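You operate a simulated robot arm through the tools that you are given. There is no shell and no other tool. Be economical: measure what you need, move in short steps, check, and stop when the job is done.

You are at the controls of a simulated two-armed robot. One attempt, no reset.

JOB
Pick up the black hose coil with one hand, pass it to the other hand and put it on the second shelf from the top from the bottom of the blue rack. Take the pattern card marked "42" from the top of the paddle rack and put it on the top of the stack on the turntable. Open the bottom cart drawer. Any order will do. Set down upright: pattern card.

It is judged by the outcome, as a careful person would: the job done as asked, and still so three seconds after it is handed in. It fails if anything else is knocked over, pushed out of place, dropped, spilled or broken.

ROBOT AND FRAMES
Two 7-joint arms with two-finger parallel grippers on one trunk, on a base that drives. Base frame: it is fixed to the floor where the robot stands at the start and does not move with it; the origin is under the middle of the robot, x ahead of it, y to its left, z up. Units: m, degrees, N and s.
The left shoulder is at the start at [0.05, 0.165, 1.13], the right one opposite. With the tool pointing down near the work surface each hand reaches from about 0.2 to 0.68 m from the robot's upright axis, wherever it stands, measured 20 degrees to its own side. Places, roughly: bottom cart drawer [0.5, -1, 0.4]; pattern card [-5.5, 1.25, 1]; second shelf from the top of the blue rack [0.6, -2, 1.1]; top of the stack on the turntable [-4.6, -2, 0.8]. Payload 3.91 kg a hand.
Tool frame (each hand has its own): the origin (TCP) lies between the finger pads and is the grasp point; the fingertips stand 0.03 m ahead of it; z points along the fingers, y is the line along which they close. The gripper opens to 0.11 m. The fingers are 0.02 m wide and 0.01 m thick; the gripper's body (0.048 by 0.112 m) begins 0.055 m behind the TCP.
Orientation is that of the tool frame in the base frame, as a unit quaternion [w, x, y, z]. With the fingers straight down and closing along the base's y, the tool's x points along the base's -x, its y along +y and its z along -z.

CONTROLS
- The arms move only by the tool drive_tool. It takes "left_moves", "right_moves" or both (then of equal length, played together; a hand with none holds still); each is a list that holds one entry, the list of rows, each a list of 6 numbers: the shift along the tool's x, y, z in units of 200 mm (1.0 is 200 mm), then the turn, a rotation vector about the tool's x, y, z in units of 90 degrees (1.0 is 90 degrees). In form: [[[x, y, z, ax, ay, az], ...]]. A call has 1 to 10 rows; each row is the pose to reach, as a shift and turn from the pose commanded when the call began, along the tool's axes at that moment. "left_claw" and "right_claw" are, for a hand that has rows, the finger opening in m, from 0 to 0.11, set as the call begins (left out, the last holds). A call with a number of a shift or a turn outside -1 to 1 is refused whole. Rows are played at 5 a second. More than 0.05 m and 8.6 degrees between two rows, or a gripper value outside its range, and nothing of the call is played. A pose out of reach is approached as far as the arm can. The call stops where the force on the tool passes 40 N (or 10 N more than at its start, if that is more) or the arm is blocked; 0.2 s more then pass. Each finger travels about 0.045 m/s and halts on what it meets, pressing with about 38 N; the grip force reading is that of the motor and also rises with nothing between the fingers. The clock runs only during rows and for 0.2 s after the last one: add rows that repeat a pose to give the fingers time. It gives the time, the measured TCP pose, the force on the tool (base axes), the opening and the grip force at its end, in the units of the frame above (readings bear some noise), with the torque about the TCP (base axes, N m) and any sound that the robot's microphone picked up.
- Cameras (640 x 400 px; columns grow to the right, rows downward): "scene" is now at [0.0888, -0.0553, 1.2907]; the picture's right is [-0.49, -0.87, 0.00], its down [-0.64, 0.36, -0.68] and it looks along [0.59, -0.33, -0.73] (base axes); focal length 255 px, centre (320, 200). "left" rides on the left gripper at [0.072, -0.017, -0.103] in its tool frame; the picture's right is [0.23, 0.97, 0.00], its down [-0.76, 0.18, -0.62] and it looks along [-0.61, 0.14, 0.78] (tool axes); focal length 222 px, centre (320, 200). "right" rides on the right gripper at [0.072, 0.017, -0.103] in its tool frame; the picture's right is [-0.23, 0.97, 0.00], its down [-0.76, -0.18, -0.62] and it looks along [-0.61, -0.14, 0.78] (tool axes); focal length 222 px, centre (320, 200). There is no depth. A picture from a camera that has moved, and an enlarged one, comes with that camera's place and axes in the base frame and with its lens. The place of the scene camera against the robot may be out by one fixed shift of up to 0.025 m in any direction.
- snapshot(camera): a new picture of that camera. The clock stands still meanwhile.
- raise_lower(by): slides the trunk up (or, below 0, down) by that many m; the arms and the scene camera ride with it, the base frame stays. It gives what a move gives, with no picture.
- steer(legs): drives the robot by 1 to 6 legs, each [ahead, left, turn to the left] in m, m and degrees, along the robot's own axes; the way and the turn of a leg run together, so that a leg with both is an arc; at most 1.5 m and 180 degrees a leg. The arms and the cameras ride along, it lands a little off, and it stops where it bumps. It gives what a move gives.
- pan_tilt(pan, tilt): turns the head with the scene camera to pan (to the left, within 80 degrees either way) and tilt (down, from -29 to 69), counted from straight ahead of the robot. It gives what a move gives.
- close_up(camera, box): a new picture of the part [left, top, right, bottom] of that camera's present view, enlarged. The clock stands still meanwhile.
- finish_job(): hands the job in; it is judged then, once.

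Go step by step. Nothing tells you exact positions but the pictures and the camera data: compare them with the known pose of the tool, close in by small moves and look again before you grip or let go. The budget is 165 turns and 138 pictures, counting those below and the enlarged ones. Unless the task says otherwise, let go and move clear before handing in.

The tools are called after ">>>" as name(argument=value, ...) on one line, values as JSON. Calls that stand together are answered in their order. drive_tool: Moves the arms, as the interface text tells. Its arguments: {"type":"object","properties":{"left_moves":{"type":"array","items":{"type":"array","items":{"type":"array","items":{"type":"number"}}}},"left_claw":{"type":"number"},"right_moves":{"type":"array","items":{"type":"array","items":{"type":"array","items":{"type":"number"}}}},"right_claw":{"type":"number"}},"required":[]} The other tools are called the same way: raise_lower (by) slides the trunk up or down; steer (legs) drives the base; pan_tilt (pan, tilt) turns the head that bears the scene camera; snapshot (camera) takes a picture; close_up (camera, box) takes an enlarged picture of a part of a camera's view; finish_job () hands the job in.

At the start:

```text
time: 0.0
left_ee_pos: [0.4873, -0.0328, 1.0516]
left_orientation: [0.0, -0.001, 1.0, 0.0]
left_wrist_force: [0.1, -1.2, 0.8]
left_torque: [0.02, -0.03, 0.04]
left_width: 0.1103
left_grip_force: 0.1
right_ee_pos: [0.328, -0.3511, 1.0192]
right_orientation: [-0.001, 0.0, 1.0, 0.0]
right_wrist_force: [0.3, -0.2, 0.4]
right_torque: [-0.02, -0.01, -0.02]
right_width: 0.11
right_grip_force: 0.0
trunk travel left (down, up): [-0.35, 0.153]
robot x, y, heading: [-0.0016, 0.0012, 0.1]
head pan, tilt: [-29.3, 47.2]
```

scene: 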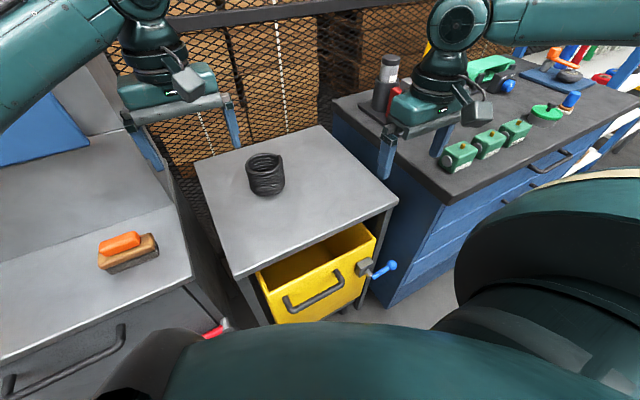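
right: 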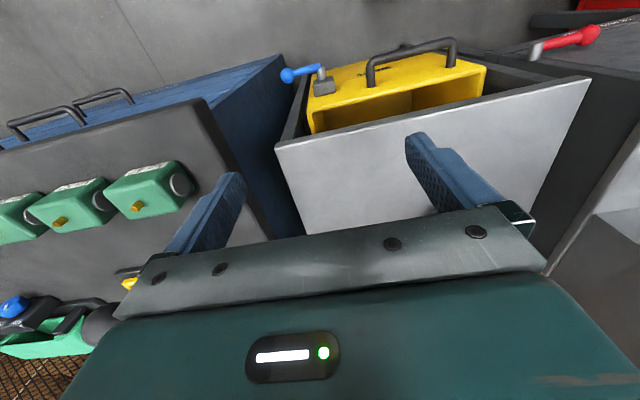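
left: 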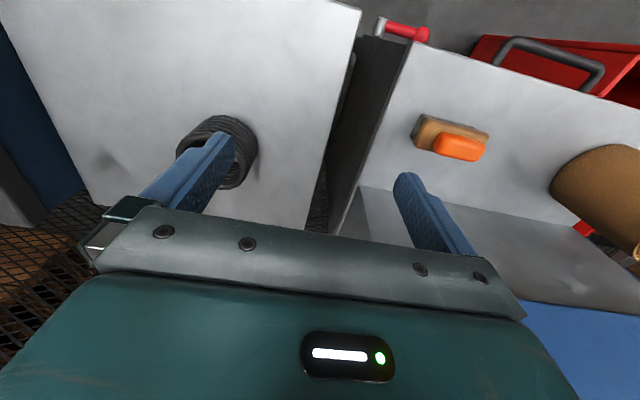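

I see the hose coil on the small table ahead, at about [0.62, -0.18, 0.81]. I'll look around to the right for the cart and the blue rack first.

>>> pan_tilt(pan=-75, tilt=25)

>>> snapshot(camera="scene")

>>> pan_tilt(pan=10, tilt=25)

>>> snapshot(camera="scene")

```text
time: 1.1
left_ee_pos: [0.4875, -0.0323, 1.0532]
left_orientation: [0.0, -0.001, 1.0, 0.0]
left_wrist_force: [0.9, -1.0, 0.5]
left_torque: [-0.01, -0.02, -0.03]
left_width: 0.11
left_grip_force: 0.1
right_ee_pos: [0.3294, -0.3499, 1.018]
right_orientation: [0.0, -0.001, 1.0, 0.0]
right_wrist_force: [0.0, 0.5, 0.4]
right_torque: [0.01, 0.03, -0.01]
right_width: 0.1102
right_grip_force: 0.1
trunk travel left (down, up): [-0.35, 0.153]
robot x, y, heading: [0.0014, 0.0003, -0.2]
head pan, tilt: [-75.0, 25.0]
```

```text
134 pictures are left
camera scene: at [0.0434, -0.1054, 1.3243], right [-0.97, -0.26, 0.0], down [-0.11, 0.41, -0.91], along [0.24, -0.88, -0.42], focal length 255 px, centre (320, 200)
```

scene: 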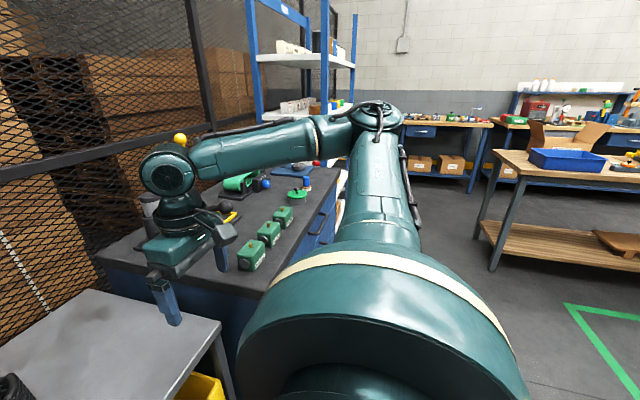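

```text
time: 2.7
left_ee_pos: [0.4876, -0.0323, 1.0527]
left_orientation: [0.0, -0.001, 1.0, 0.0]
left_wrist_force: [0.7, 0.0, -0.2]
left_torque: [0.0, -0.02, 0.0]
left_width: 0.11
left_grip_force: 0.1
right_ee_pos: [0.3297, -0.3509, 1.019]
right_orientation: [-0.001, 0.0, 1.0, 0.001]
right_wrist_force: [0.4, -0.1, -1.2]
right_torque: [0.02, -0.03, 0.02]
right_width: 0.11
right_grip_force: 0.1
trunk travel left (down, up): [-0.35, 0.153]
robot x, y, heading: [-0.0028, -0.003, -0.4]
head pan, tilt: [10.0, 25.0]
```

```text
133 pictures are left
camera scene: at [0.1102, -0.0005, 1.3243], right [0.17, -0.98, 0.0], down [-0.42, -0.07, -0.91], along [0.89, 0.16, -0.42], focal length 255 px, centre (320, 200)
```

scene: 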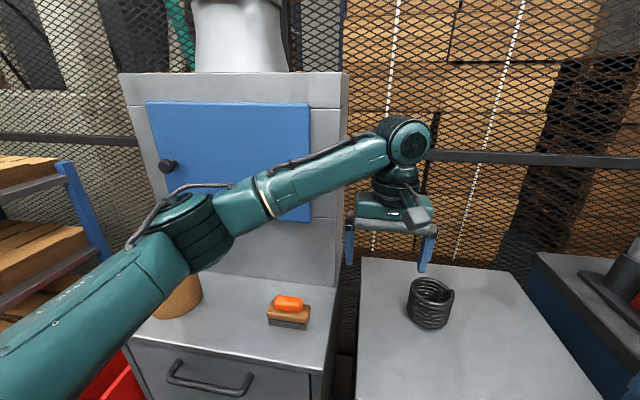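

I'll zoom in on the coil now to measure its size and shape.

>>> close_up(camera="scene", box=[370, 250, 490, 350])

>>> close_up(camera="left", box=[120, 70, 320, 220])

```text
4.00 times, centred on (430, 300) of scene
camera zoom: at [0.1102, -0.0005, 1.3243], right [0.17, -0.98, 0.0], down [-0.42, -0.07, -0.91], along [0.89, 0.16, -0.42], focal length 1020 px, centre (-120, -200)
```

zoom: 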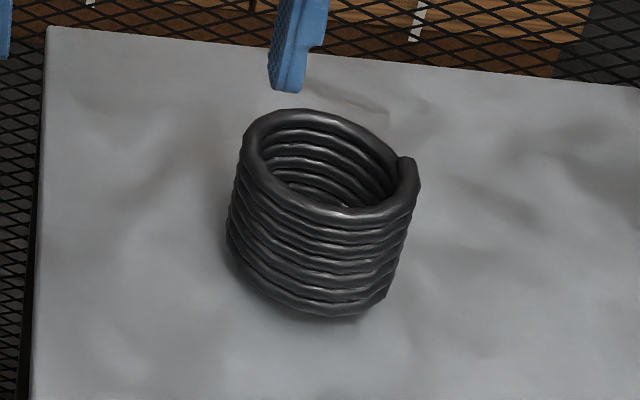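

```text
2.67 times, centred on (220, 145) of left
camera zoom: at [0.4143, -0.0498, 1.1565], right [-0.23, 0.97, 0.0], down [0.76, 0.18, 0.62], along [0.61, 0.14, -0.78], focal length 592 px, centre (587, 347)
```

zoom: 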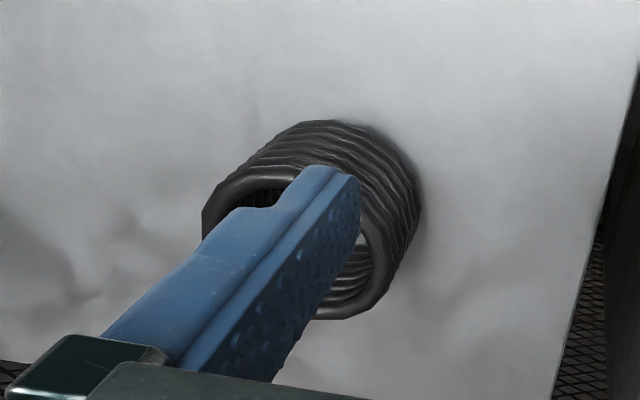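

The coil looks roughly 0.10 m across and 0.085 m tall, with a hollow middle and its tail on the -y side. I'll move the left hand aside and bring the right hand back over the coil to measure it with the wrist camera.

>>> drive_tool(left_moves=[[[0.08, 0.17, 0, 0, 0, 0], [0.16, 0.34, 0, 0, 0, 0], [0.24, 0.51, 0, 0, 0, 0], [0.3, 0.68, 0, 0, 0, 0], [0.36, 0.84, 0, 0, 0, 0], [0.4, 1.0, 0, 0, 0, 0]]], right_moves=[[[-0.13, 0.15, 0, 0, 0, 0], [-0.26, 0.3, 0, 0, 0, 0], [-0.39, 0.45, 0, 0, 0, 0], [-0.52, 0.6, 0, 0, 0, 0], [-0.65, 0.75, 0, 0, 0, 0], [-0.78, 0.9, 0, 0, 0, 0]]])

>>> pan_tilt(pan=-15, tilt=45)

>>> snapshot(camera="right")

>>> snapshot(camera="scene")

```text
time: 4.1
left_ee_pos: [0.4058, 0.1665, 1.0522]
left_orientation: [-0.001, 0.0, 1.0, -0.001]
left_wrist_force: [-0.1, 1.2, -0.5]
left_torque: [-0.01, 0.01, 0.01]
left_width: 0.1099
left_grip_force: 0.1
right_ee_pos: [0.4834, -0.1701, 1.0198]
right_orientation: [0.0, -0.001, 1.0, -0.001]
right_wrist_force: [0.1, -1.2, 0.7]
right_torque: [-0.01, -0.01, 0.01]
right_width: 0.11
right_grip_force: 0.1
trunk travel left (down, up): [-0.35, 0.153]
robot x, y, heading: [0.0, -0.0016, 0.1]
head pan, tilt: [10.0, 25.0]
```

```text
time: 5.0
left_ee_pos: [0.4061, 0.1648, 1.0515]
left_orientation: [0.001, -0.001, 1.0, 0.0]
left_wrist_force: [0.1, 0.4, 0.5]
left_torque: [0.01, 0.01, -0.01]
left_width: 0.11
left_grip_force: 0.1
right_ee_pos: [0.4843, -0.1705, 1.0206]
right_orientation: [0.0, 0.001, 1.0, 0.0]
right_wrist_force: [0.4, 0.9, -0.2]
right_torque: [-0.02, 0.03, -0.01]
right_width: 0.1102
right_grip_force: 0.0
trunk travel left (down, up): [-0.35, 0.153]
robot x, y, heading: [0.0009, 0.0031, 0.0]
head pan, tilt: [-15.0, 45.0]
```

```text
130 pictures are left
camera right: at [0.4112, -0.1536, 1.1241], right [0.23, 0.97, 0.0], down [0.76, -0.18, 0.62], along [0.61, -0.14, -0.78], focal length 222 px, centre (320, 200)
```

right: 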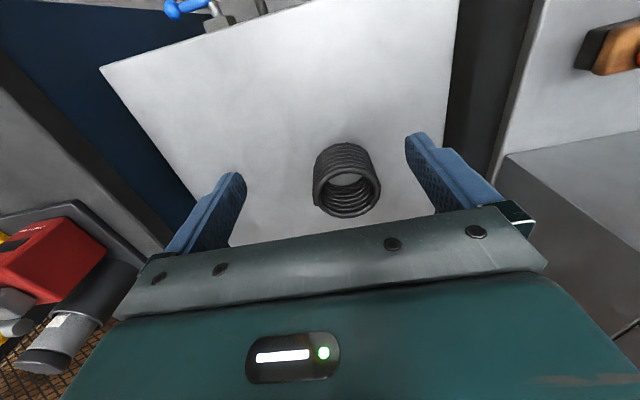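

```text
129 pictures are left
camera scene: at [0.0981, -0.0374, 1.2938], right [-0.26, -0.97, 0.0], down [-0.68, 0.18, -0.71], along [0.68, -0.18, -0.71], focal length 255 px, centre (320, 200)
```

scene: 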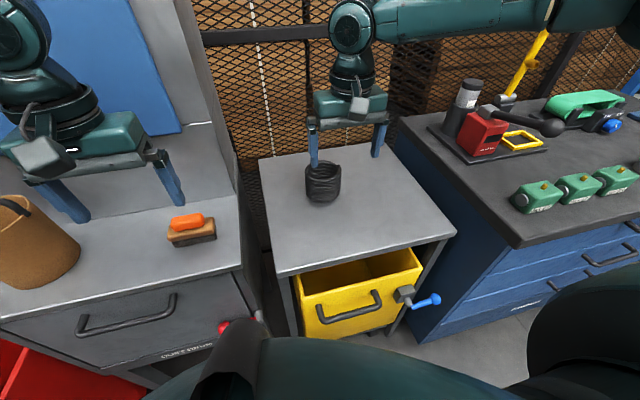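

>>> close_up(camera="right", box=[270, 120, 430, 220])

>>> close_up(camera="scene", box=[280, 140, 376, 200])

```text
4.00 times, centred on (350, 170) of right
camera zoom: at [0.4112, -0.1536, 1.1241], right [0.23, 0.97, 0.0], down [0.76, -0.18, 0.62], along [0.61, -0.14, -0.78], focal length 888 px, centre (200, 320)
```

zoom: 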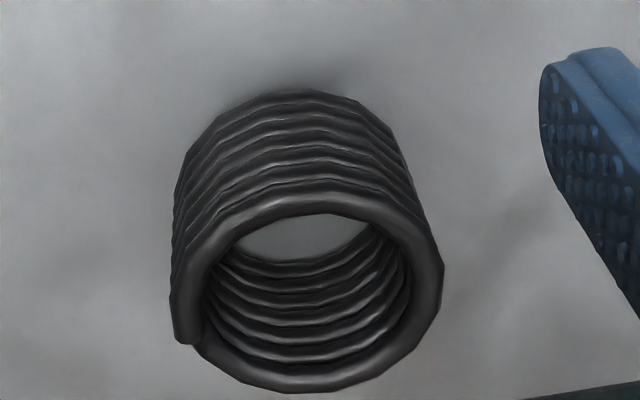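

```text
6.67 times, centred on (328, 170) of scene
camera zoom: at [0.0981, -0.0374, 1.2938], right [-0.26, -0.97, 0.0], down [-0.68, 0.18, -0.71], along [0.68, -0.18, -0.71], focal length 1700 px, centre (267, 400)
```

zoom: 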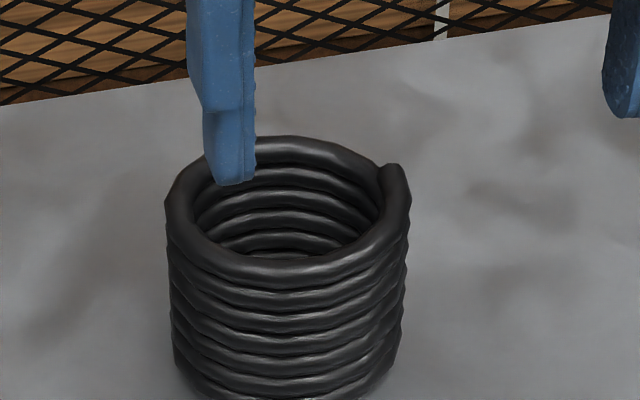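

From the two wrist cameras the coil centre is about [0.587, -0.157], its top is at z≈0.896 and its diameter is about 0.083. The right hand will grip its +y wall from above, so I'm moving over that spot.

>>> drive_tool(right_moves=[[[-0.17, 0.08, 0.08, 0, 0, 0], [-0.34, 0.16, 0.16, 0, 0, 0], [-0.51, 0.245, 0.24, 0, 0, 0], [-0.51, 0.245, 0.32, 0, 0, 0], [-0.51, 0.245, 0.36, 0, 0, 0], [-0.51, 0.245, 0.36, 0, 0, 0]]], right_claw=0.04)

>>> close_up(camera="right", box=[160, 80, 480, 280])

>>> close_up(camera="scene", box=[260, 100, 420, 220])

```text
time: 6.4
left_ee_pos: [0.4063, 0.1661, 1.0515]
left_orientation: [-0.001, -0.001, 1.0, 0.0]
left_wrist_force: [0.1, 0.3, -0.2]
left_torque: [-0.01, 0.01, 0.03]
left_width: 0.1102
left_grip_force: 0.0
right_ee_pos: [0.5173, -0.1872, 0.9761]
right_orientation: [0.0, 0.0, 1.0, 0.0]
right_wrist_force: [-0.9, 0.4, -0.3]
right_torque: [-0.01, -0.01, 0.0]
right_width: 0.0398
right_grip_force: 0.0
right hand out of reach, approached as far as the arm can: row 1, 2, 3, 4, 5, 6
trunk travel left (down, up): [-0.35, 0.153]
robot x, y, heading: [0.0017, 0.0009, -0.3]
head pan, tilt: [-15.0, 45.0]
```

```text
2.00 times, centred on (320, 180) of right
camera zoom: at [0.4456, -0.1692, 1.0807], right [0.23, 0.97, 0.0], down [0.76, -0.18, 0.62], along [0.61, -0.14, -0.78], focal length 444 px, centre (320, 240)
```

zoom: 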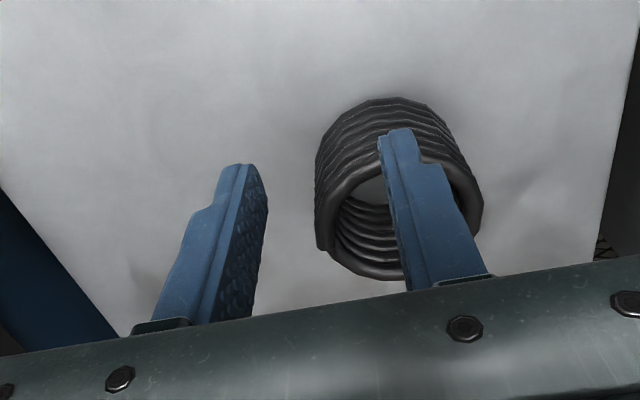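

```text
3.33 times, centred on (340, 160) of scene
camera zoom: at [0.0981, -0.0375, 1.2937], right [-0.26, -0.97, 0.0], down [-0.68, 0.18, -0.71], along [0.68, -0.18, -0.71], focal length 850 px, centre (253, 333)
```

zoom: 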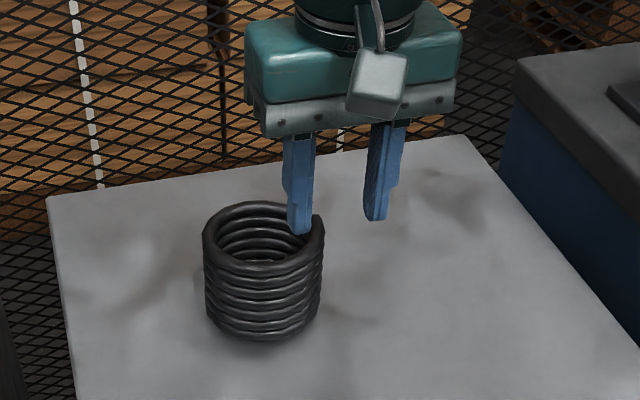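

The right hand ran out of reach at this angle, stopping about 0.07 m short. I'll shift the robot 0.12 m to its left, which puts the coil in the right arm's better sector.

>>> steer(legs=[[0.0, 0.12, 0]])

>>> drive_tool(right_moves=[[[0, 0, 0, 0, 0, 0]]])

```text
time: 8.1
left_ee_pos: [0.407, 0.2827, 1.0509]
left_orientation: [0.0, 0.0, 1.0, 0.0]
left_wrist_force: [0.8, 0.2, -0.1]
left_torque: [-0.01, 0.01, 0.05]
left_width: 0.11
left_grip_force: 0.2
right_ee_pos: [0.5176, -0.0687, 0.9767]
right_orientation: [0.001, 0.0, 1.0, 0.0]
right_wrist_force: [0.5, -0.2, -0.1]
right_torque: [0.01, -0.01, -0.02]
right_width: 0.0401
right_grip_force: 0.0
trunk travel left (down, up): [-0.35, 0.153]
robot x, y, heading: [0.0012, 0.1163, 0.1]
head pan, tilt: [-15.0, 45.0]
```

```text
time: 8.5
left_ee_pos: [0.406, 0.2826, 1.0519]
left_orientation: [0.0, 0.0, 1.0, 0.0]
left_wrist_force: [0.4, 0.2, -0.2]
left_torque: [0.0, -0.01, -0.02]
left_width: 0.1099
left_grip_force: 0.0
right_ee_pos: [0.519, -0.069, 0.9766]
right_orientation: [0.0, -0.001, 1.0, 0.001]
right_wrist_force: [-0.1, 0.1, 0.2]
right_torque: [0.02, 0.0, 0.01]
right_width: 0.0399
right_grip_force: 0.1
trunk travel left (down, up): [-0.35, 0.153]
robot x, y, heading: [-0.0016, 0.1162, -0.1]
head pan, tilt: [-15.0, 45.0]
```

Commands track again after the shift. I'm moving to just above the +y wall.

>>> drive_tool(right_moves=[[[0, -0.2, 0, 0, 0, 0], [-0.15, -0.265, 0, 0, 0, 0], [-0.34, -0.265, 0.0, 0, 0, 0], [-0.34, -0.265, 0.1, 0, 0, 0], [-0.34, -0.265, 0.1, 0, 0, 0]]])

>>> close_up(camera="right", box=[160, 80, 480, 280])

>>> close_up(camera="scene", box=[300, 80, 460, 200])

```text
time: 9.7
left_ee_pos: [0.4056, 0.2836, 1.0515]
left_orientation: [0.0, 0.0, 1.0, 0.0]
left_wrist_force: [0.0, 0.1, 0.5]
left_torque: [0.01, -0.01, -0.01]
left_width: 0.1101
left_grip_force: 0.0
right_ee_pos: [0.5601, -0.1357, 0.9658]
right_orientation: [0.002, 0.0, 1.0, 0.0]
right_wrist_force: [0.2, -0.3, -0.2]
right_torque: [0.04, 0.02, 0.01]
right_width: 0.0402
right_grip_force: 0.1
right hand out of reach, approached as far as the arm can: row 3, 4, 5
trunk travel left (down, up): [-0.35, 0.153]
robot x, y, heading: [-0.0016, 0.1161, 0.2]
head pan, tilt: [-15.0, 45.0]
```

```text
2.00 times, centred on (320, 180) of right
camera zoom: at [0.4875, -0.1174, 1.0689], right [0.23, 0.97, 0.0], down [0.76, -0.18, 0.62], along [0.61, -0.14, -0.78], focal length 444 px, centre (320, 240)
```

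zoom: 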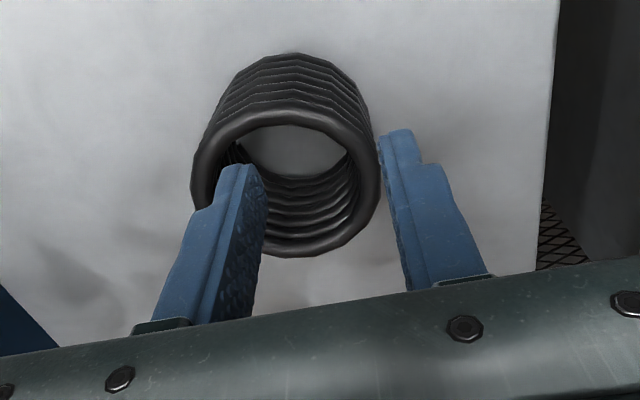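

```text
3.33 times, centred on (380, 140) of scene
camera zoom: at [0.098, 0.0797, 1.2938], right [-0.26, -0.97, 0.0], down [-0.68, 0.18, -0.71], along [0.68, -0.18, -0.71], focal length 850 px, centre (120, 400)
```

zoom: 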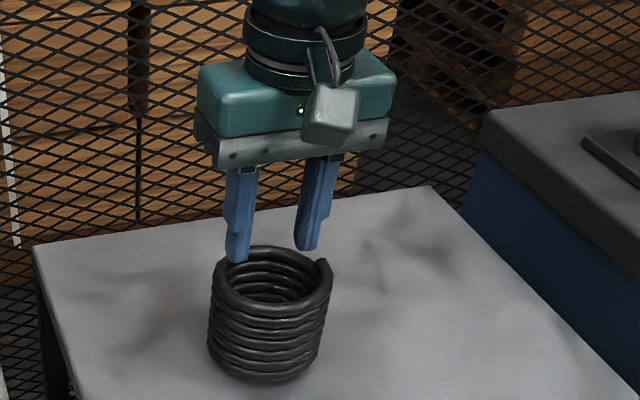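

The right hand is still a few cm short. I'll look down to see how much room the base has in front.

>>> pan_tilt(pan=-10, tilt=69)

>>> snapshot(camera="scene")

```text
time: 10.6
left_ee_pos: [0.4069, 0.2828, 1.0522]
left_orientation: [0.0, 0.0, 1.0, 0.0]
left_wrist_force: [-1.1, 0.0, 0.0]
left_torque: [0.02, -0.01, 0.0]
left_width: 0.11
left_grip_force: 0.1
right_ee_pos: [0.5604, -0.1353, 0.9651]
right_orientation: [0.0, 0.001, 1.0, 0.0]
right_wrist_force: [-0.2, -0.1, 0.3]
right_torque: [-0.01, 0.0, -0.01]
right_width: 0.04
right_grip_force: 0.1
trunk travel left (down, up): [-0.35, 0.153]
robot x, y, heading: [-0.0025, 0.1162, 0.0]
head pan, tilt: [-10.0, 68.8]
```

```text
122 pictures are left
camera scene: at [0.0746, 0.091, 1.2649], right [-0.17, -0.98, 0.0], down [-0.92, 0.16, -0.36], along [0.36, -0.06, -0.93], focal length 255 px, centre (320, 200)
```

scene: 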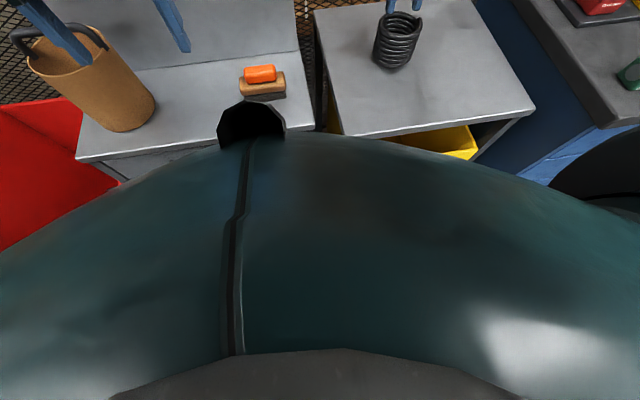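

The base has little room ahead because of the open yellow drawer. I'll lift and pull back the right hand, then turn the robot 20° left, which swings the right shoulder forward.

>>> drive_tool(right_moves=[[[0, 0, -0.2, 0, 0, 0], [0.2, 0, -0.35, 0, 0, 0], [0.4, 0, -0.35, 0, 0, 0], [0.5, 0, -0.35, 0, 0, 0]]])

>>> steer(legs=[[0.0, 0.0, 20]])

>>> drive_tool(right_moves=[[[0, 0, 0, 0, 0, 0]]])

```text
time: 11.6
left_ee_pos: [0.4059, 0.283, 1.0525]
left_orientation: [0.0, 0.0, 1.0, 0.0]
left_wrist_force: [0.0, -0.4, -0.8]
left_torque: [-0.03, -0.01, -0.01]
left_width: 0.1102
left_grip_force: 0.1
right_ee_pos: [0.4593, -0.134, 1.0335]
right_orientation: [0.001, 0.0, 1.0, 0.0]
right_wrist_force: [0.2, 0.1, -0.3]
right_torque: [0.0, 0.02, 0.02]
right_width: 0.04
right_grip_force: 0.2
trunk travel left (down, up): [-0.35, 0.153]
robot x, y, heading: [-0.004, 0.1167, 0.0]
head pan, tilt: [-10.0, 68.8]
```

```text
time: 13.1
left_ee_pos: [0.3249, 0.413, 1.0519]
left_orientation: [-0.001, -0.174, 0.985, 0.0]
left_wrist_force: [-0.2, 0.3, -0.2]
left_torque: [0.01, 0.01, -0.01]
left_width: 0.1104
left_grip_force: 0.0
right_ee_pos: [0.5183, 0.0395, 1.0338]
right_orientation: [0.001, -0.175, 0.985, 0.0]
right_wrist_force: [-0.4, 0.3, 0.0]
right_torque: [0.0, 0.01, 0.03]
right_width: 0.04
right_grip_force: 0.0
trunk travel left (down, up): [-0.35, 0.153]
robot x, y, heading: [0.0016, 0.1166, 20.1]
head pan, tilt: [-10.0, 68.8]
```

```text
time: 13.5
left_ee_pos: [0.3242, 0.411, 1.0522]
left_orientation: [0.0, -0.175, 0.985, 0.0]
left_wrist_force: [0.6, 0.0, 0.0]
left_torque: [0.0, -0.01, 0.02]
left_width: 0.1102
left_grip_force: 0.0
right_ee_pos: [0.5186, 0.0385, 1.0328]
right_orientation: [0.001, -0.174, 0.985, 0.0]
right_wrist_force: [-0.1, 0.9, 0.0]
right_torque: [0.03, -0.04, -0.01]
right_width: 0.0398
right_grip_force: 0.0
trunk travel left (down, up): [-0.35, 0.153]
robot x, y, heading: [0.0035, 0.1201, 20.0]
head pan, tilt: [-10.0, 68.8]
```

>>> drive_tool(right_moves=[[[0, -0.22, 0, 0, 0, 0], [0, -0.44, 0, 0, 0, 0], [0.015, -0.66, 0, 0, 0, 0], [0.015, -0.857, 0.1, 0, 0, 0], [0.015, -0.857, 0.3, 0, 0, 0], [0.015, -0.857, 0.41, 0, 0, 0], [0.015, -0.857, 0.41, 0, 0, 0]]])

>>> close_up(camera="right", box=[160, 80, 480, 280])

>>> pan_tilt(pan=-40, tilt=45)

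>>> snapshot(camera="scene")

```text
time: 15.1
left_ee_pos: [0.3246, 0.4121, 1.0527]
left_orientation: [0.0, -0.175, 0.985, 0.0]
left_wrist_force: [0.2, 0.0, 0.1]
left_torque: [0.01, 0.02, -0.01]
left_width: 0.1102
left_grip_force: 0.1
right_ee_pos: [0.5737, -0.1204, 0.9531]
right_orientation: [0.0, -0.174, 0.985, 0.0]
right_wrist_force: [0.9, 0.5, 0.1]
right_torque: [0.01, 0.0, -0.02]
right_width: 0.04
right_grip_force: 0.0
trunk travel left (down, up): [-0.35, 0.153]
robot x, y, heading: [0.0006, 0.1192, 20.3]
head pan, tilt: [-10.0, 68.8]
```

```text
2.00 times, centred on (320, 180) of right
camera zoom: at [0.5007, -0.1291, 1.0564], right [-0.12, 0.99, 0.0], down [0.78, 0.09, 0.62], along [0.62, 0.08, -0.78], focal length 444 px, centre (320, 240)
```

zoom: 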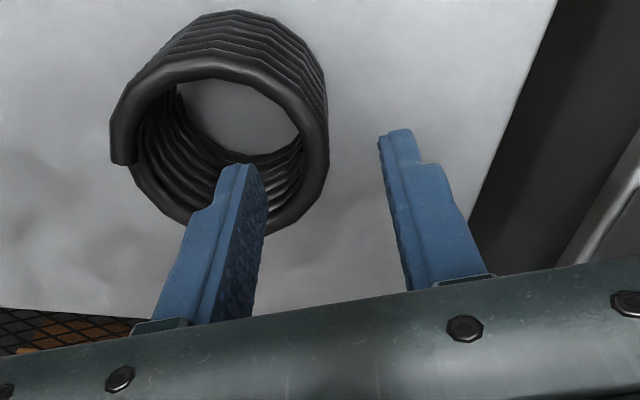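

```text
time: 16.0
left_ee_pos: [0.3244, 0.4127, 1.0513]
left_orientation: [0.0, -0.174, 0.985, -0.001]
left_wrist_force: [-0.8, -0.7, -0.4]
left_torque: [-0.01, 0.0, -0.03]
left_width: 0.1102
left_grip_force: 0.0
right_ee_pos: [0.5736, -0.1203, 0.9524]
right_orientation: [0.001, -0.175, 0.985, 0.0]
right_wrist_force: [0.0, -0.6, 0.2]
right_torque: [-0.01, 0.01, -0.01]
right_width: 0.0399
right_grip_force: 0.0
trunk travel left (down, up): [-0.35, 0.153]
robot x, y, heading: [-0.0042, 0.1169, 20.0]
head pan, tilt: [-40.0, 45.0]
```

```text
120 pictures are left
camera scene: at [0.0942, 0.0832, 1.2937], right [-0.34, -0.94, 0.0], down [-0.67, 0.24, -0.71], along [0.66, -0.24, -0.71], focal length 255 px, centre (320, 200)
```

scene: 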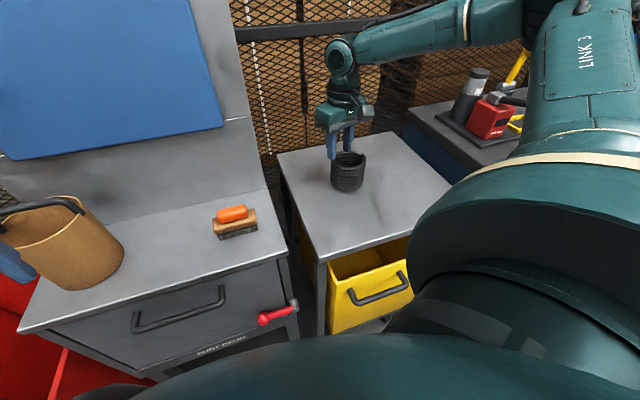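

The centre is confirmed near [0.587, -0.158], and the fingers straddle the +y wall. I'm descending with a slight y correction.

>>> drive_tool(right_moves=[[[0, -0.02, 0.1, 0, 0, 0], [0, -0.02, 0.2, 0, 0, 0], [0, -0.02, 0.29, 0, 0, 0], [0, -0.02, 0.29, 0, 0, 0]]])

>>> close_up(camera="right", box=[160, 80, 480, 280])

>>> close_up(camera="scene", box=[290, 100, 400, 200])

```text
time: 16.7
left_ee_pos: [0.3248, 0.4134, 1.0509]
left_orientation: [0.0, -0.174, 0.985, 0.0]
left_wrist_force: [-0.2, 0.1, -0.4]
left_torque: [0.01, 0.06, -0.01]
left_width: 0.11
left_grip_force: 0.0
right_ee_pos: [0.5794, -0.1229, 0.9205]
right_orientation: [0.009, -0.175, 0.985, -0.001]
right_wrist_force: [-6.3, -0.6, 20.2]
right_torque: [-0.53, 0.23, -0.11]
right_width: 0.0394
right_grip_force: 0.0
trunk travel left (down, up): [-0.35, 0.153]
robot x, y, heading: [-0.0, 0.1158, 19.9]
head pan, tilt: [-40.0, 45.0]
stopped in row 3 (right hand): the force on the tool passed its limit at 49 N (the readings are from after the stop); the commanded pose is now the measured one
```

```text
2.00 times, centred on (320, 180) of right
camera zoom: at [0.5039, -0.1316, 1.0224], right [-0.12, 0.99, 0.0], down [0.76, 0.09, 0.64], along [0.63, 0.08, -0.77], focal length 444 px, centre (320, 240)
```

zoom: 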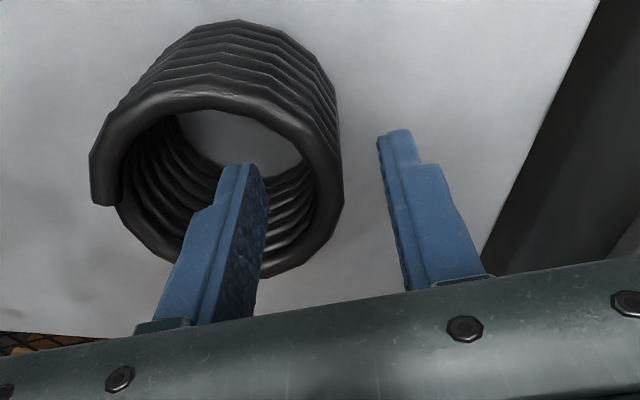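

```text
4.00 times, centred on (345, 150) of scene
camera zoom: at [0.0929, 0.0833, 1.2942], right [-0.34, -0.94, 0.0], down [-0.66, 0.24, -0.71], along [0.67, -0.24, -0.71], focal length 1020 px, centre (220, 400)
```

zoom: 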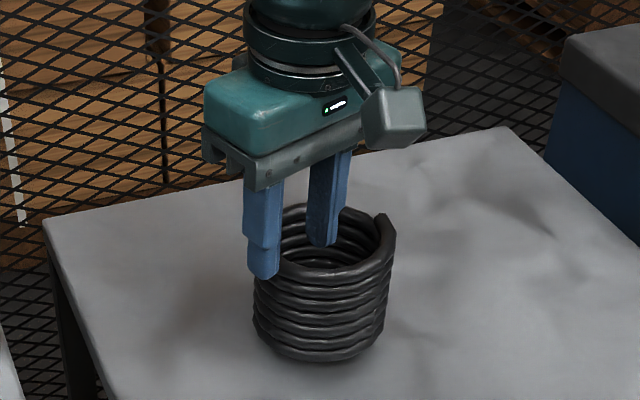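

The inner fingertip met resistance right at the coil's top plane, inside the opening, so the coil seems to behave as solid. I'll lift and take it across its diameter instead, yawed so the fingers miss the tail.

>>> drive_tool(right_moves=[[[0, 0, -0.2, 0, 0, 0], [0, -0.03, -0.3, 0, 0, 0.08], [0.01, -0.06, -0.3, 0, 0, 0.16], [0.02, -0.09, -0.3, 0, 0, 0.24], [0.02, -0.12, -0.3, 0, 0, 0.32], [0.02, -0.15, -0.3, 0, 0, 0.4], [0.02, -0.174, -0.3, 0, 0, 0.48], [0.02, -0.174, -0.3, 0, 0, 0.556], [0.02, -0.174, -0.3, 0, 0, 0.556]]], right_claw=0.11)

>>> close_up(camera="right", box=[160, 80, 480, 280])

>>> close_up(camera="scene", box=[290, 100, 400, 200])

```text
time: 18.7
left_ee_pos: [0.3255, 0.4125, 1.0518]
left_orientation: [-0.001, -0.174, 0.985, -0.001]
left_wrist_force: [0.3, -0.6, 1.2]
left_torque: [-0.01, 0.03, 0.01]
left_width: 0.11
left_grip_force: 0.1
right_ee_pos: [0.5872, -0.1589, 0.976]
right_orientation: [0.005, 0.26, 0.966, 0.002]
right_wrist_force: [0.1, 0.2, -0.5]
right_torque: [0.0, 0.04, 0.02]
right_width: 0.11
right_grip_force: 0.1
trunk travel left (down, up): [-0.35, 0.153]
robot x, y, heading: [-0.0002, 0.1174, 19.7]
head pan, tilt: [-40.0, 45.0]
```

```text
2.00 times, centred on (320, 180) of right
camera zoom: at [0.5314, -0.1069, 1.0792], right [0.68, 0.73, 0.01], down [0.56, -0.54, 0.63], along [0.46, -0.43, -0.78], focal length 444 px, centre (320, 240)
```

zoom: 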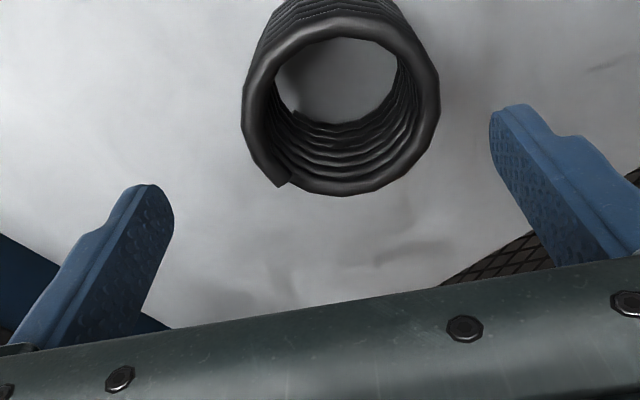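

```text
4.00 times, centred on (345, 150) of scene
camera zoom: at [0.0943, 0.0829, 1.2937], right [-0.34, -0.94, 0.0], down [-0.66, 0.24, -0.71], along [0.66, -0.24, -0.71], focal length 1020 px, centre (220, 400)
```

zoom: 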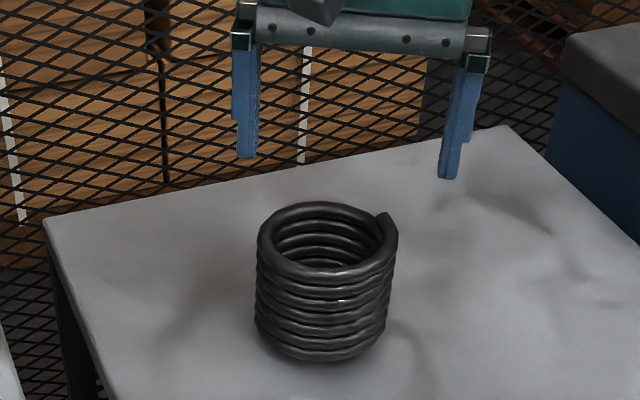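

The fingers straddle the coil with about 12 mm to spare each side. I'm shifting slightly and descending.

>>> drive_tool(right_moves=[[[-0.005, 0.0375, 0.1, 0, 0, 0], [-0.005, 0.0375, 0.2, 0, 0, 0], [-0.005, 0.0375, 0.3, 0, 0, 0], [-0.005, 0.0375, 0.42, 0, 0, 0], [-0.005, 0.0375, 0.42, 0, 0, 0]]])

>>> close_up(camera="right", box=[160, 80, 480, 280])

>>> close_up(camera="scene", box=[290, 100, 400, 200])

```text
time: 19.9
left_ee_pos: [0.3253, 0.4124, 1.051]
left_orientation: [0.0, -0.175, 0.985, 0.0]
left_wrist_force: [0.5, -0.9, -0.6]
left_torque: [-0.02, -0.03, 0.03]
left_width: 0.11
left_grip_force: 0.0
right_ee_pos: [0.5912, -0.1523, 0.8923]
right_orientation: [0.006, 0.258, 0.966, 0.001]
right_wrist_force: [-0.9, -0.7, -0.3]
right_torque: [0.0, -0.02, -0.01]
right_width: 0.1099
right_grip_force: 0.1
trunk travel left (down, up): [-0.35, 0.153]
robot x, y, heading: [-0.001, 0.1211, 20.3]
head pan, tilt: [-40.0, 45.0]
```

```text
2.00 times, centred on (320, 180) of right
camera zoom: at [0.5362, -0.101, 0.9958], right [0.68, 0.73, 0.01], down [0.56, -0.53, 0.63], along [0.47, -0.42, -0.78], focal length 444 px, centre (320, 240)
```

zoom: 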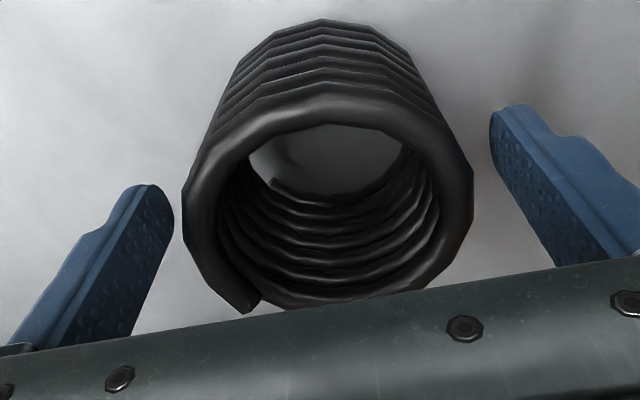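

```text
4.00 times, centred on (345, 150) of scene
camera zoom: at [0.0942, 0.0829, 1.2938], right [-0.34, -0.94, 0.0], down [-0.66, 0.24, -0.71], along [0.66, -0.24, -0.71], focal length 1020 px, centre (220, 400)
```

zoom: 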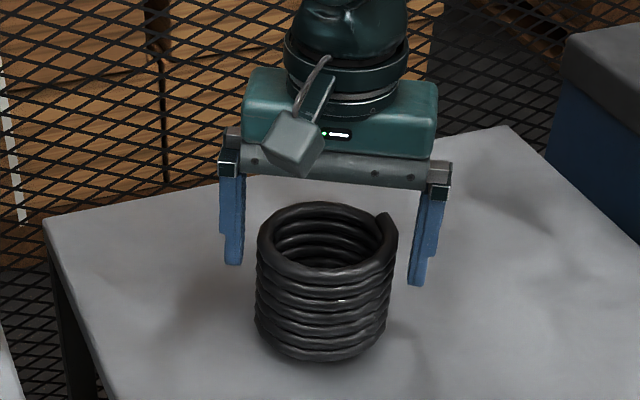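

>>> drive_tool(right_moves=[[[0, 0, 0.02, 0, 0, 0], [0, 0, 0.02, 0, 0, 0], [0, 0, 0.02, 0, 0, 0], [0, 0, 0.02, 0, 0, 0], [0, 0, 0.02, 0, 0, 0]]], right_claw=0.06)

>>> drive_tool(right_moves=[[[0, 0, -0.1, 0, 0, 0], [0, 0, -0.2, 0, 0, 0], [0, 0, -0.3, 0, 0, 0], [0, 0, -0.4, 0, 0, 0]]])

>>> close_up(camera="scene", box=[290, 80, 400, 180])

```text
time: 21.1
left_ee_pos: [0.325, 0.4121, 1.0518]
left_orientation: [0.0, -0.174, 0.985, 0.0]
left_wrist_force: [0.7, 0.1, 0.4]
left_torque: [-0.01, 0.01, 0.01]
left_width: 0.11
left_grip_force: 0.1
right_ee_pos: [0.5923, -0.154, 0.8891]
right_orientation: [0.007, 0.258, 0.966, 0.003]
right_wrist_force: [0.9, 0.2, 8.6]
right_torque: [-0.21, 0.12, 0.02]
right_width: 0.0938
right_grip_force: 38.1
trunk travel left (down, up): [-0.35, 0.153]
robot x, y, heading: [0.0024, 0.1142, 20.0]
head pan, tilt: [-40.0, 45.0]
```

```text
time: 22.1
left_ee_pos: [0.3233, 0.4124, 1.0523]
left_orientation: [0.0, -0.175, 0.985, 0.0]
left_wrist_force: [0.0, 0.7, -0.6]
left_torque: [0.0, 0.03, 0.02]
left_width: 0.1098
left_grip_force: 0.0
right_ee_pos: [0.5925, -0.153, 0.9681]
right_orientation: [0.006, 0.258, 0.966, 0.002]
right_wrist_force: [-0.8, -0.2, -1.3]
right_torque: [0.02, -0.01, 0.0]
right_width: 0.094
right_grip_force: 38.3
trunk travel left (down, up): [-0.35, 0.153]
robot x, y, heading: [-0.0001, 0.1157, 20.2]
head pan, tilt: [-40.0, 45.0]
```

```text
4.00 times, centred on (345, 130) of scene
camera zoom: at [0.0942, 0.0829, 1.2937], right [-0.34, -0.94, 0.0], down [-0.66, 0.24, -0.71], along [0.66, -0.24, -0.71], focal length 1020 px, centre (220, 480)
```

zoom: 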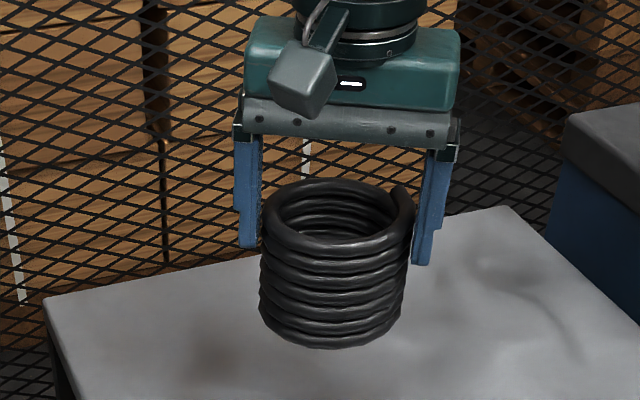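

The coil is lifted and held (width 0.094). I'll raise it a little, back the robot away and square up for the handover.

>>> drive_tool(right_moves=[[[0.1, 0, -0.2, 0, 0, 0], [0.2, 0, -0.4, 0, 0, 0], [0.3, 0, -0.4, 0, 0, 0]]])

>>> steer(legs=[[-0.4, 0, 0], [0, 0, -20]])

>>> pan_tilt(pan=0, tilt=40)

>>> snapshot(camera="scene")

```text
time: 22.9
left_ee_pos: [0.3258, 0.411, 1.0509]
left_orientation: [0.0, -0.174, 0.985, 0.0]
left_wrist_force: [-0.4, 0.3, 0.0]
left_torque: [0.0, 0.0, -0.06]
left_width: 0.1098
left_grip_force: 0.1
right_ee_pos: [0.5423, -0.1228, 1.0458]
right_orientation: [0.006, 0.258, 0.966, 0.002]
right_wrist_force: [0.2, -0.3, -1.5]
right_torque: [0.01, -0.01, 0.03]
right_width: 0.0938
right_grip_force: 38.1
trunk travel left (down, up): [-0.35, 0.153]
robot x, y, heading: [-0.0012, 0.1175, 19.9]
head pan, tilt: [-40.0, 45.0]
```

```text
time: 26.4
left_ee_pos: [0.0343, 0.1523, 1.0517]
left_orientation: [0.0, -0.007, 1.0, 0.001]
left_wrist_force: [0.1, -0.3, -0.3]
left_torque: [-0.02, 0.01, 0.0]
left_width: 0.11
left_grip_force: 0.1
right_ee_pos: [0.0609, -0.4241, 1.0456]
right_orientation: [0.006, 0.416, 0.909, 0.001]
right_wrist_force: [-0.1, 0.1, -1.7]
right_torque: [0.03, 0.01, 0.01]
right_width: 0.0937
right_grip_force: 38.5
trunk travel left (down, up): [-0.35, 0.153]
robot x, y, heading: [-0.3711, -0.0182, 0.6]
head pan, tilt: [-40.0, 45.0]
```

```text
time: 27.5
left_ee_pos: [0.035, 0.1524, 1.052]
left_orientation: [0.0, -0.007, 1.0, 0.0]
left_wrist_force: [0.5, 0.5, -0.2]
left_torque: [0.0, -0.01, -0.03]
left_width: 0.1102
left_grip_force: 0.2
right_ee_pos: [0.0626, -0.4234, 1.046]
right_orientation: [0.006, 0.417, 0.909, 0.001]
right_wrist_force: [-0.8, -0.9, -1.3]
right_torque: [-0.02, -0.02, 0.0]
right_width: 0.0938
right_grip_force: 37.7
trunk travel left (down, up): [-0.35, 0.153]
robot x, y, heading: [-0.3703, -0.0184, 0.9]
head pan, tilt: [0.0, 40.0]
```

```text
112 pictures are left
camera scene: at [-0.2656, -0.034, 1.301], right [0.01, -1.0, 0.0], down [-0.64, -0.01, -0.77], along [0.77, 0.01, -0.64], focal length 255 px, centre (320, 200)
```

scene: 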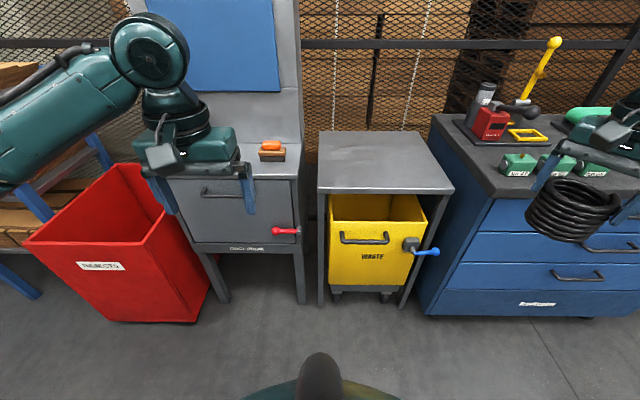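

I can see the whole row: red bin, cabinet, waste table and the blue drawer cart. I'm bringing the right hand with the coil to the front middle for the handover.

>>> drive_tool(right_moves=[[[0.1, 0.16, -0.05, 0, 0, 0], [0.2, 0.32, -0.1, 0, 0, 0], [0.3, 0.48, -0.15, 0, 0, 0], [0.4, 0.64, -0.2, 0, 0, 0], [0.5, 0.8, -0.25, 0, 0, 0], [0.6, 0.95, -0.25, 0, 0, 0], [0.6, 0.95, -0.25, 0, 0, 0]]])

>>> drive_tool(right_moves=[[[0.06, 0.1, 0, 0, 0, -0.07], [0.12, 0.2, 0, 0, 0, -0.14], [0.195, 0.31, 0, 0, 0, -0.21], [0.195, 0.31, 0, 0, 0, -0.21]]])

>>> snapshot(camera="scene")

>>> snapshot(camera="left")

```text
time: 29.1
left_ee_pos: [0.0333, 0.1519, 1.0512]
left_orientation: [0.0, -0.007, 1.0, 0.0]
left_wrist_force: [0.4, 0.1, 1.0]
left_torque: [0.02, 0.01, -0.01]
left_width: 0.1099
left_grip_force: 0.0
right_ee_pos: [0.129, -0.211, 1.0953]
right_orientation: [0.006, 0.418, 0.909, 0.001]
right_wrist_force: [0.4, -0.9, -1.1]
right_torque: [0.02, -0.02, 0.0]
right_width: 0.0938
right_grip_force: 38.2
trunk travel left (down, up): [-0.35, 0.153]
robot x, y, heading: [-0.3672, -0.021, 0.6]
head pan, tilt: [0.0, 40.0]
```

```text
time: 30.1
left_ee_pos: [0.0336, 0.1515, 1.0519]
left_orientation: [0.0, -0.008, 1.0, 0.0]
left_wrist_force: [0.2, 0.9, 0.0]
left_torque: [0.02, 0.0, 0.05]
left_width: 0.11
left_grip_force: 0.1
right_ee_pos: [0.1228, -0.1682, 1.0915]
right_orientation: [0.006, 0.262, 0.965, 0.001]
right_wrist_force: [-0.5, 0.1, -1.7]
right_torque: [0.01, 0.01, -0.01]
right_width: 0.0942
right_grip_force: 38.6
right hand out of reach, approached as far as the arm can: row 2, 3, 4
trunk travel left (down, up): [-0.35, 0.153]
robot x, y, heading: [-0.369, -0.0179, 0.7]
head pan, tilt: [0.0, 40.0]
```

```text
111 pictures are left
camera scene: at [-0.2658, -0.0338, 1.301], right [0.01, -1.0, 0.0], down [-0.64, -0.01, -0.77], along [0.77, 0.01, -0.64], focal length 255 px, centre (320, 200)
```

scene: 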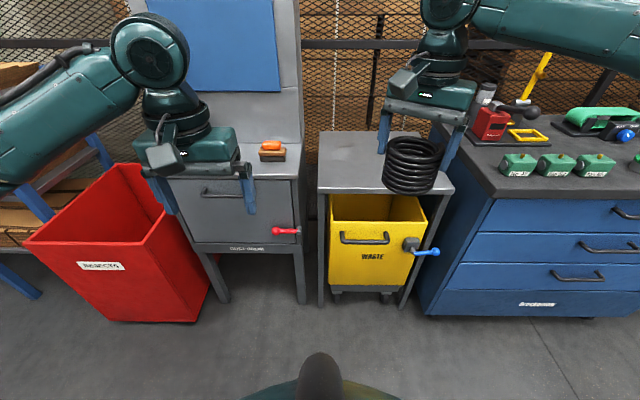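

```text
110 pictures are left
camera left: at [-0.039, 0.1343, 1.156], right [-0.24, 0.97, 0.0], down [0.76, 0.19, 0.62], along [0.6, 0.15, -0.78], focal length 222 px, centre (320, 200)
```

left: 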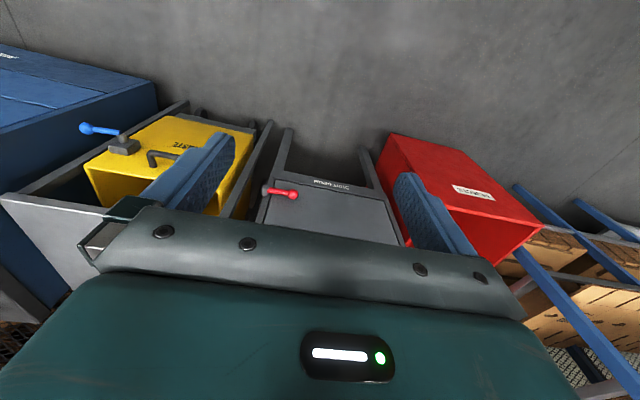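

The coil is centred ahead at about [0.123, -0.168]. I'll turn the right hand so its fingers lie fore and aft, which lets the left hand grip the free left and right sides horizontally without any finger conflict.

>>> drive_tool(right_moves=[[[0.03, 0.02, 0, 0, 0, 0.08], [0.06, 0.04, 0, 0, 0, 0.16], [0.1, 0.06, 0, 0, 0, 0.24], [0.13, 0.08, 0, 0, 0, 0.32], [0.16, 0.1, 0, 0, 0, 0.4], [0.19, 0.12, 0, 0, 0, 0.48], [0.22, 0.15, 0, 0, 0, 0.56], [0.22, 0.15, 0, 0, 0, 0.61], [0.22, 0.15, 0, 0, 0, 0.61]]])

>>> snapshot(camera="scene")

```text
time: 32.1
left_ee_pos: [0.0332, 0.1517, 1.0514]
left_orientation: [0.0, -0.006, 1.0, 0.0]
left_wrist_force: [0.2, 0.4, -0.9]
left_torque: [0.0, -0.01, -0.02]
left_width: 0.1098
left_grip_force: 0.1
right_ee_pos: [0.09, -0.143, 1.0847]
right_orientation: [0.006, 0.678, 0.735, 0.003]
right_wrist_force: [0.2, -0.2, -2.0]
right_torque: [-0.01, -0.01, 0.01]
right_width: 0.0939
right_grip_force: 38.2
right hand out of reach, approached as far as the arm can: row 2, 3, 4, 5, 6, 7, 8, 9
trunk travel left (down, up): [-0.35, 0.153]
robot x, y, heading: [-0.3685, -0.0175, 0.7]
head pan, tilt: [0.0, 40.0]
```

```text
109 pictures are left
camera scene: at [-0.2656, -0.0338, 1.301], right [0.01, -1.0, 0.0], down [-0.64, -0.01, -0.77], along [0.77, 0.01, -0.64], focal length 255 px, centre (320, 200)
```

scene: 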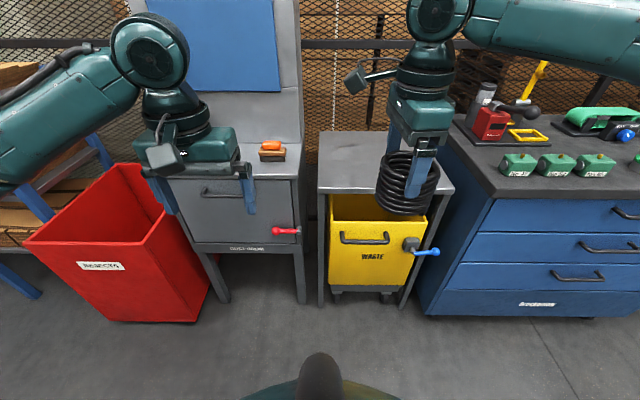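

The right hand now holds the coil at [0.09, -0.143] with its fingers fore and aft. I'll pitch the left hand to point forward, about 15° below horizontal, while lowering it below coil height. Then I can slide under and rise around the coil's sides.

>>> drive_tool(left_moves=[[[-0.02, -0.02, 0.06, 0, -0.0835, 0], [-0.04, -0.04, 0.12, 0, -0.167, 0], [-0.06, -0.06, 0.18, 0, -0.2505, 0], [-0.08, -0.08, 0.24, 0, -0.334, 0], [-0.1, -0.1, 0.3, 0, -0.4175, 0], [-0.12, -0.12, 0.36, 0, -0.501, 0], [-0.14, -0.14, 0.42, 0, -0.5845, 0], [-0.16, -0.16, 0.48, 0, -0.668, 0], [-0.18, -0.18, 0.54, 0, -0.7515, 0], [-0.185, -0.2, 0.6, 0, -0.835, 0]]], left_claw=0.11)

>>> snapshot(camera="scene")

```text
time: 34.3
left_ee_pos: [0.0726, 0.113, 0.9312]
left_orientation: [0.61, -0.005, 0.793, 0.004]
left_wrist_force: [0.1, -0.6, 0.1]
left_torque: [-0.02, 0.0, -0.01]
left_width: 0.11
left_grip_force: 0.1
right_ee_pos: [0.0893, -0.143, 1.0846]
right_orientation: [0.005, 0.676, 0.737, 0.004]
right_wrist_force: [0.1, 0.3, -1.5]
right_torque: [0.04, -0.01, 0.01]
right_width: 0.0937
right_grip_force: 38.2
trunk travel left (down, up): [-0.35, 0.153]
robot x, y, heading: [-0.3692, -0.0181, 0.8]
head pan, tilt: [0.0, 40.0]
```

```text
108 pictures are left
camera scene: at [-0.2657, -0.0338, 1.301], right [0.01, -1.0, 0.0], down [-0.64, -0.01, -0.77], along [0.77, 0.01, -0.64], focal length 255 px, centre (320, 200)
```

scene: 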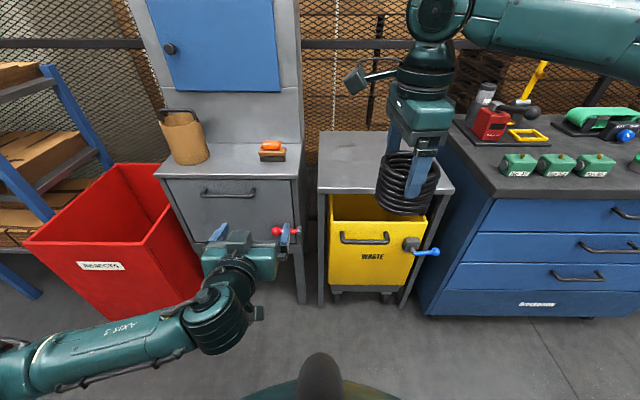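

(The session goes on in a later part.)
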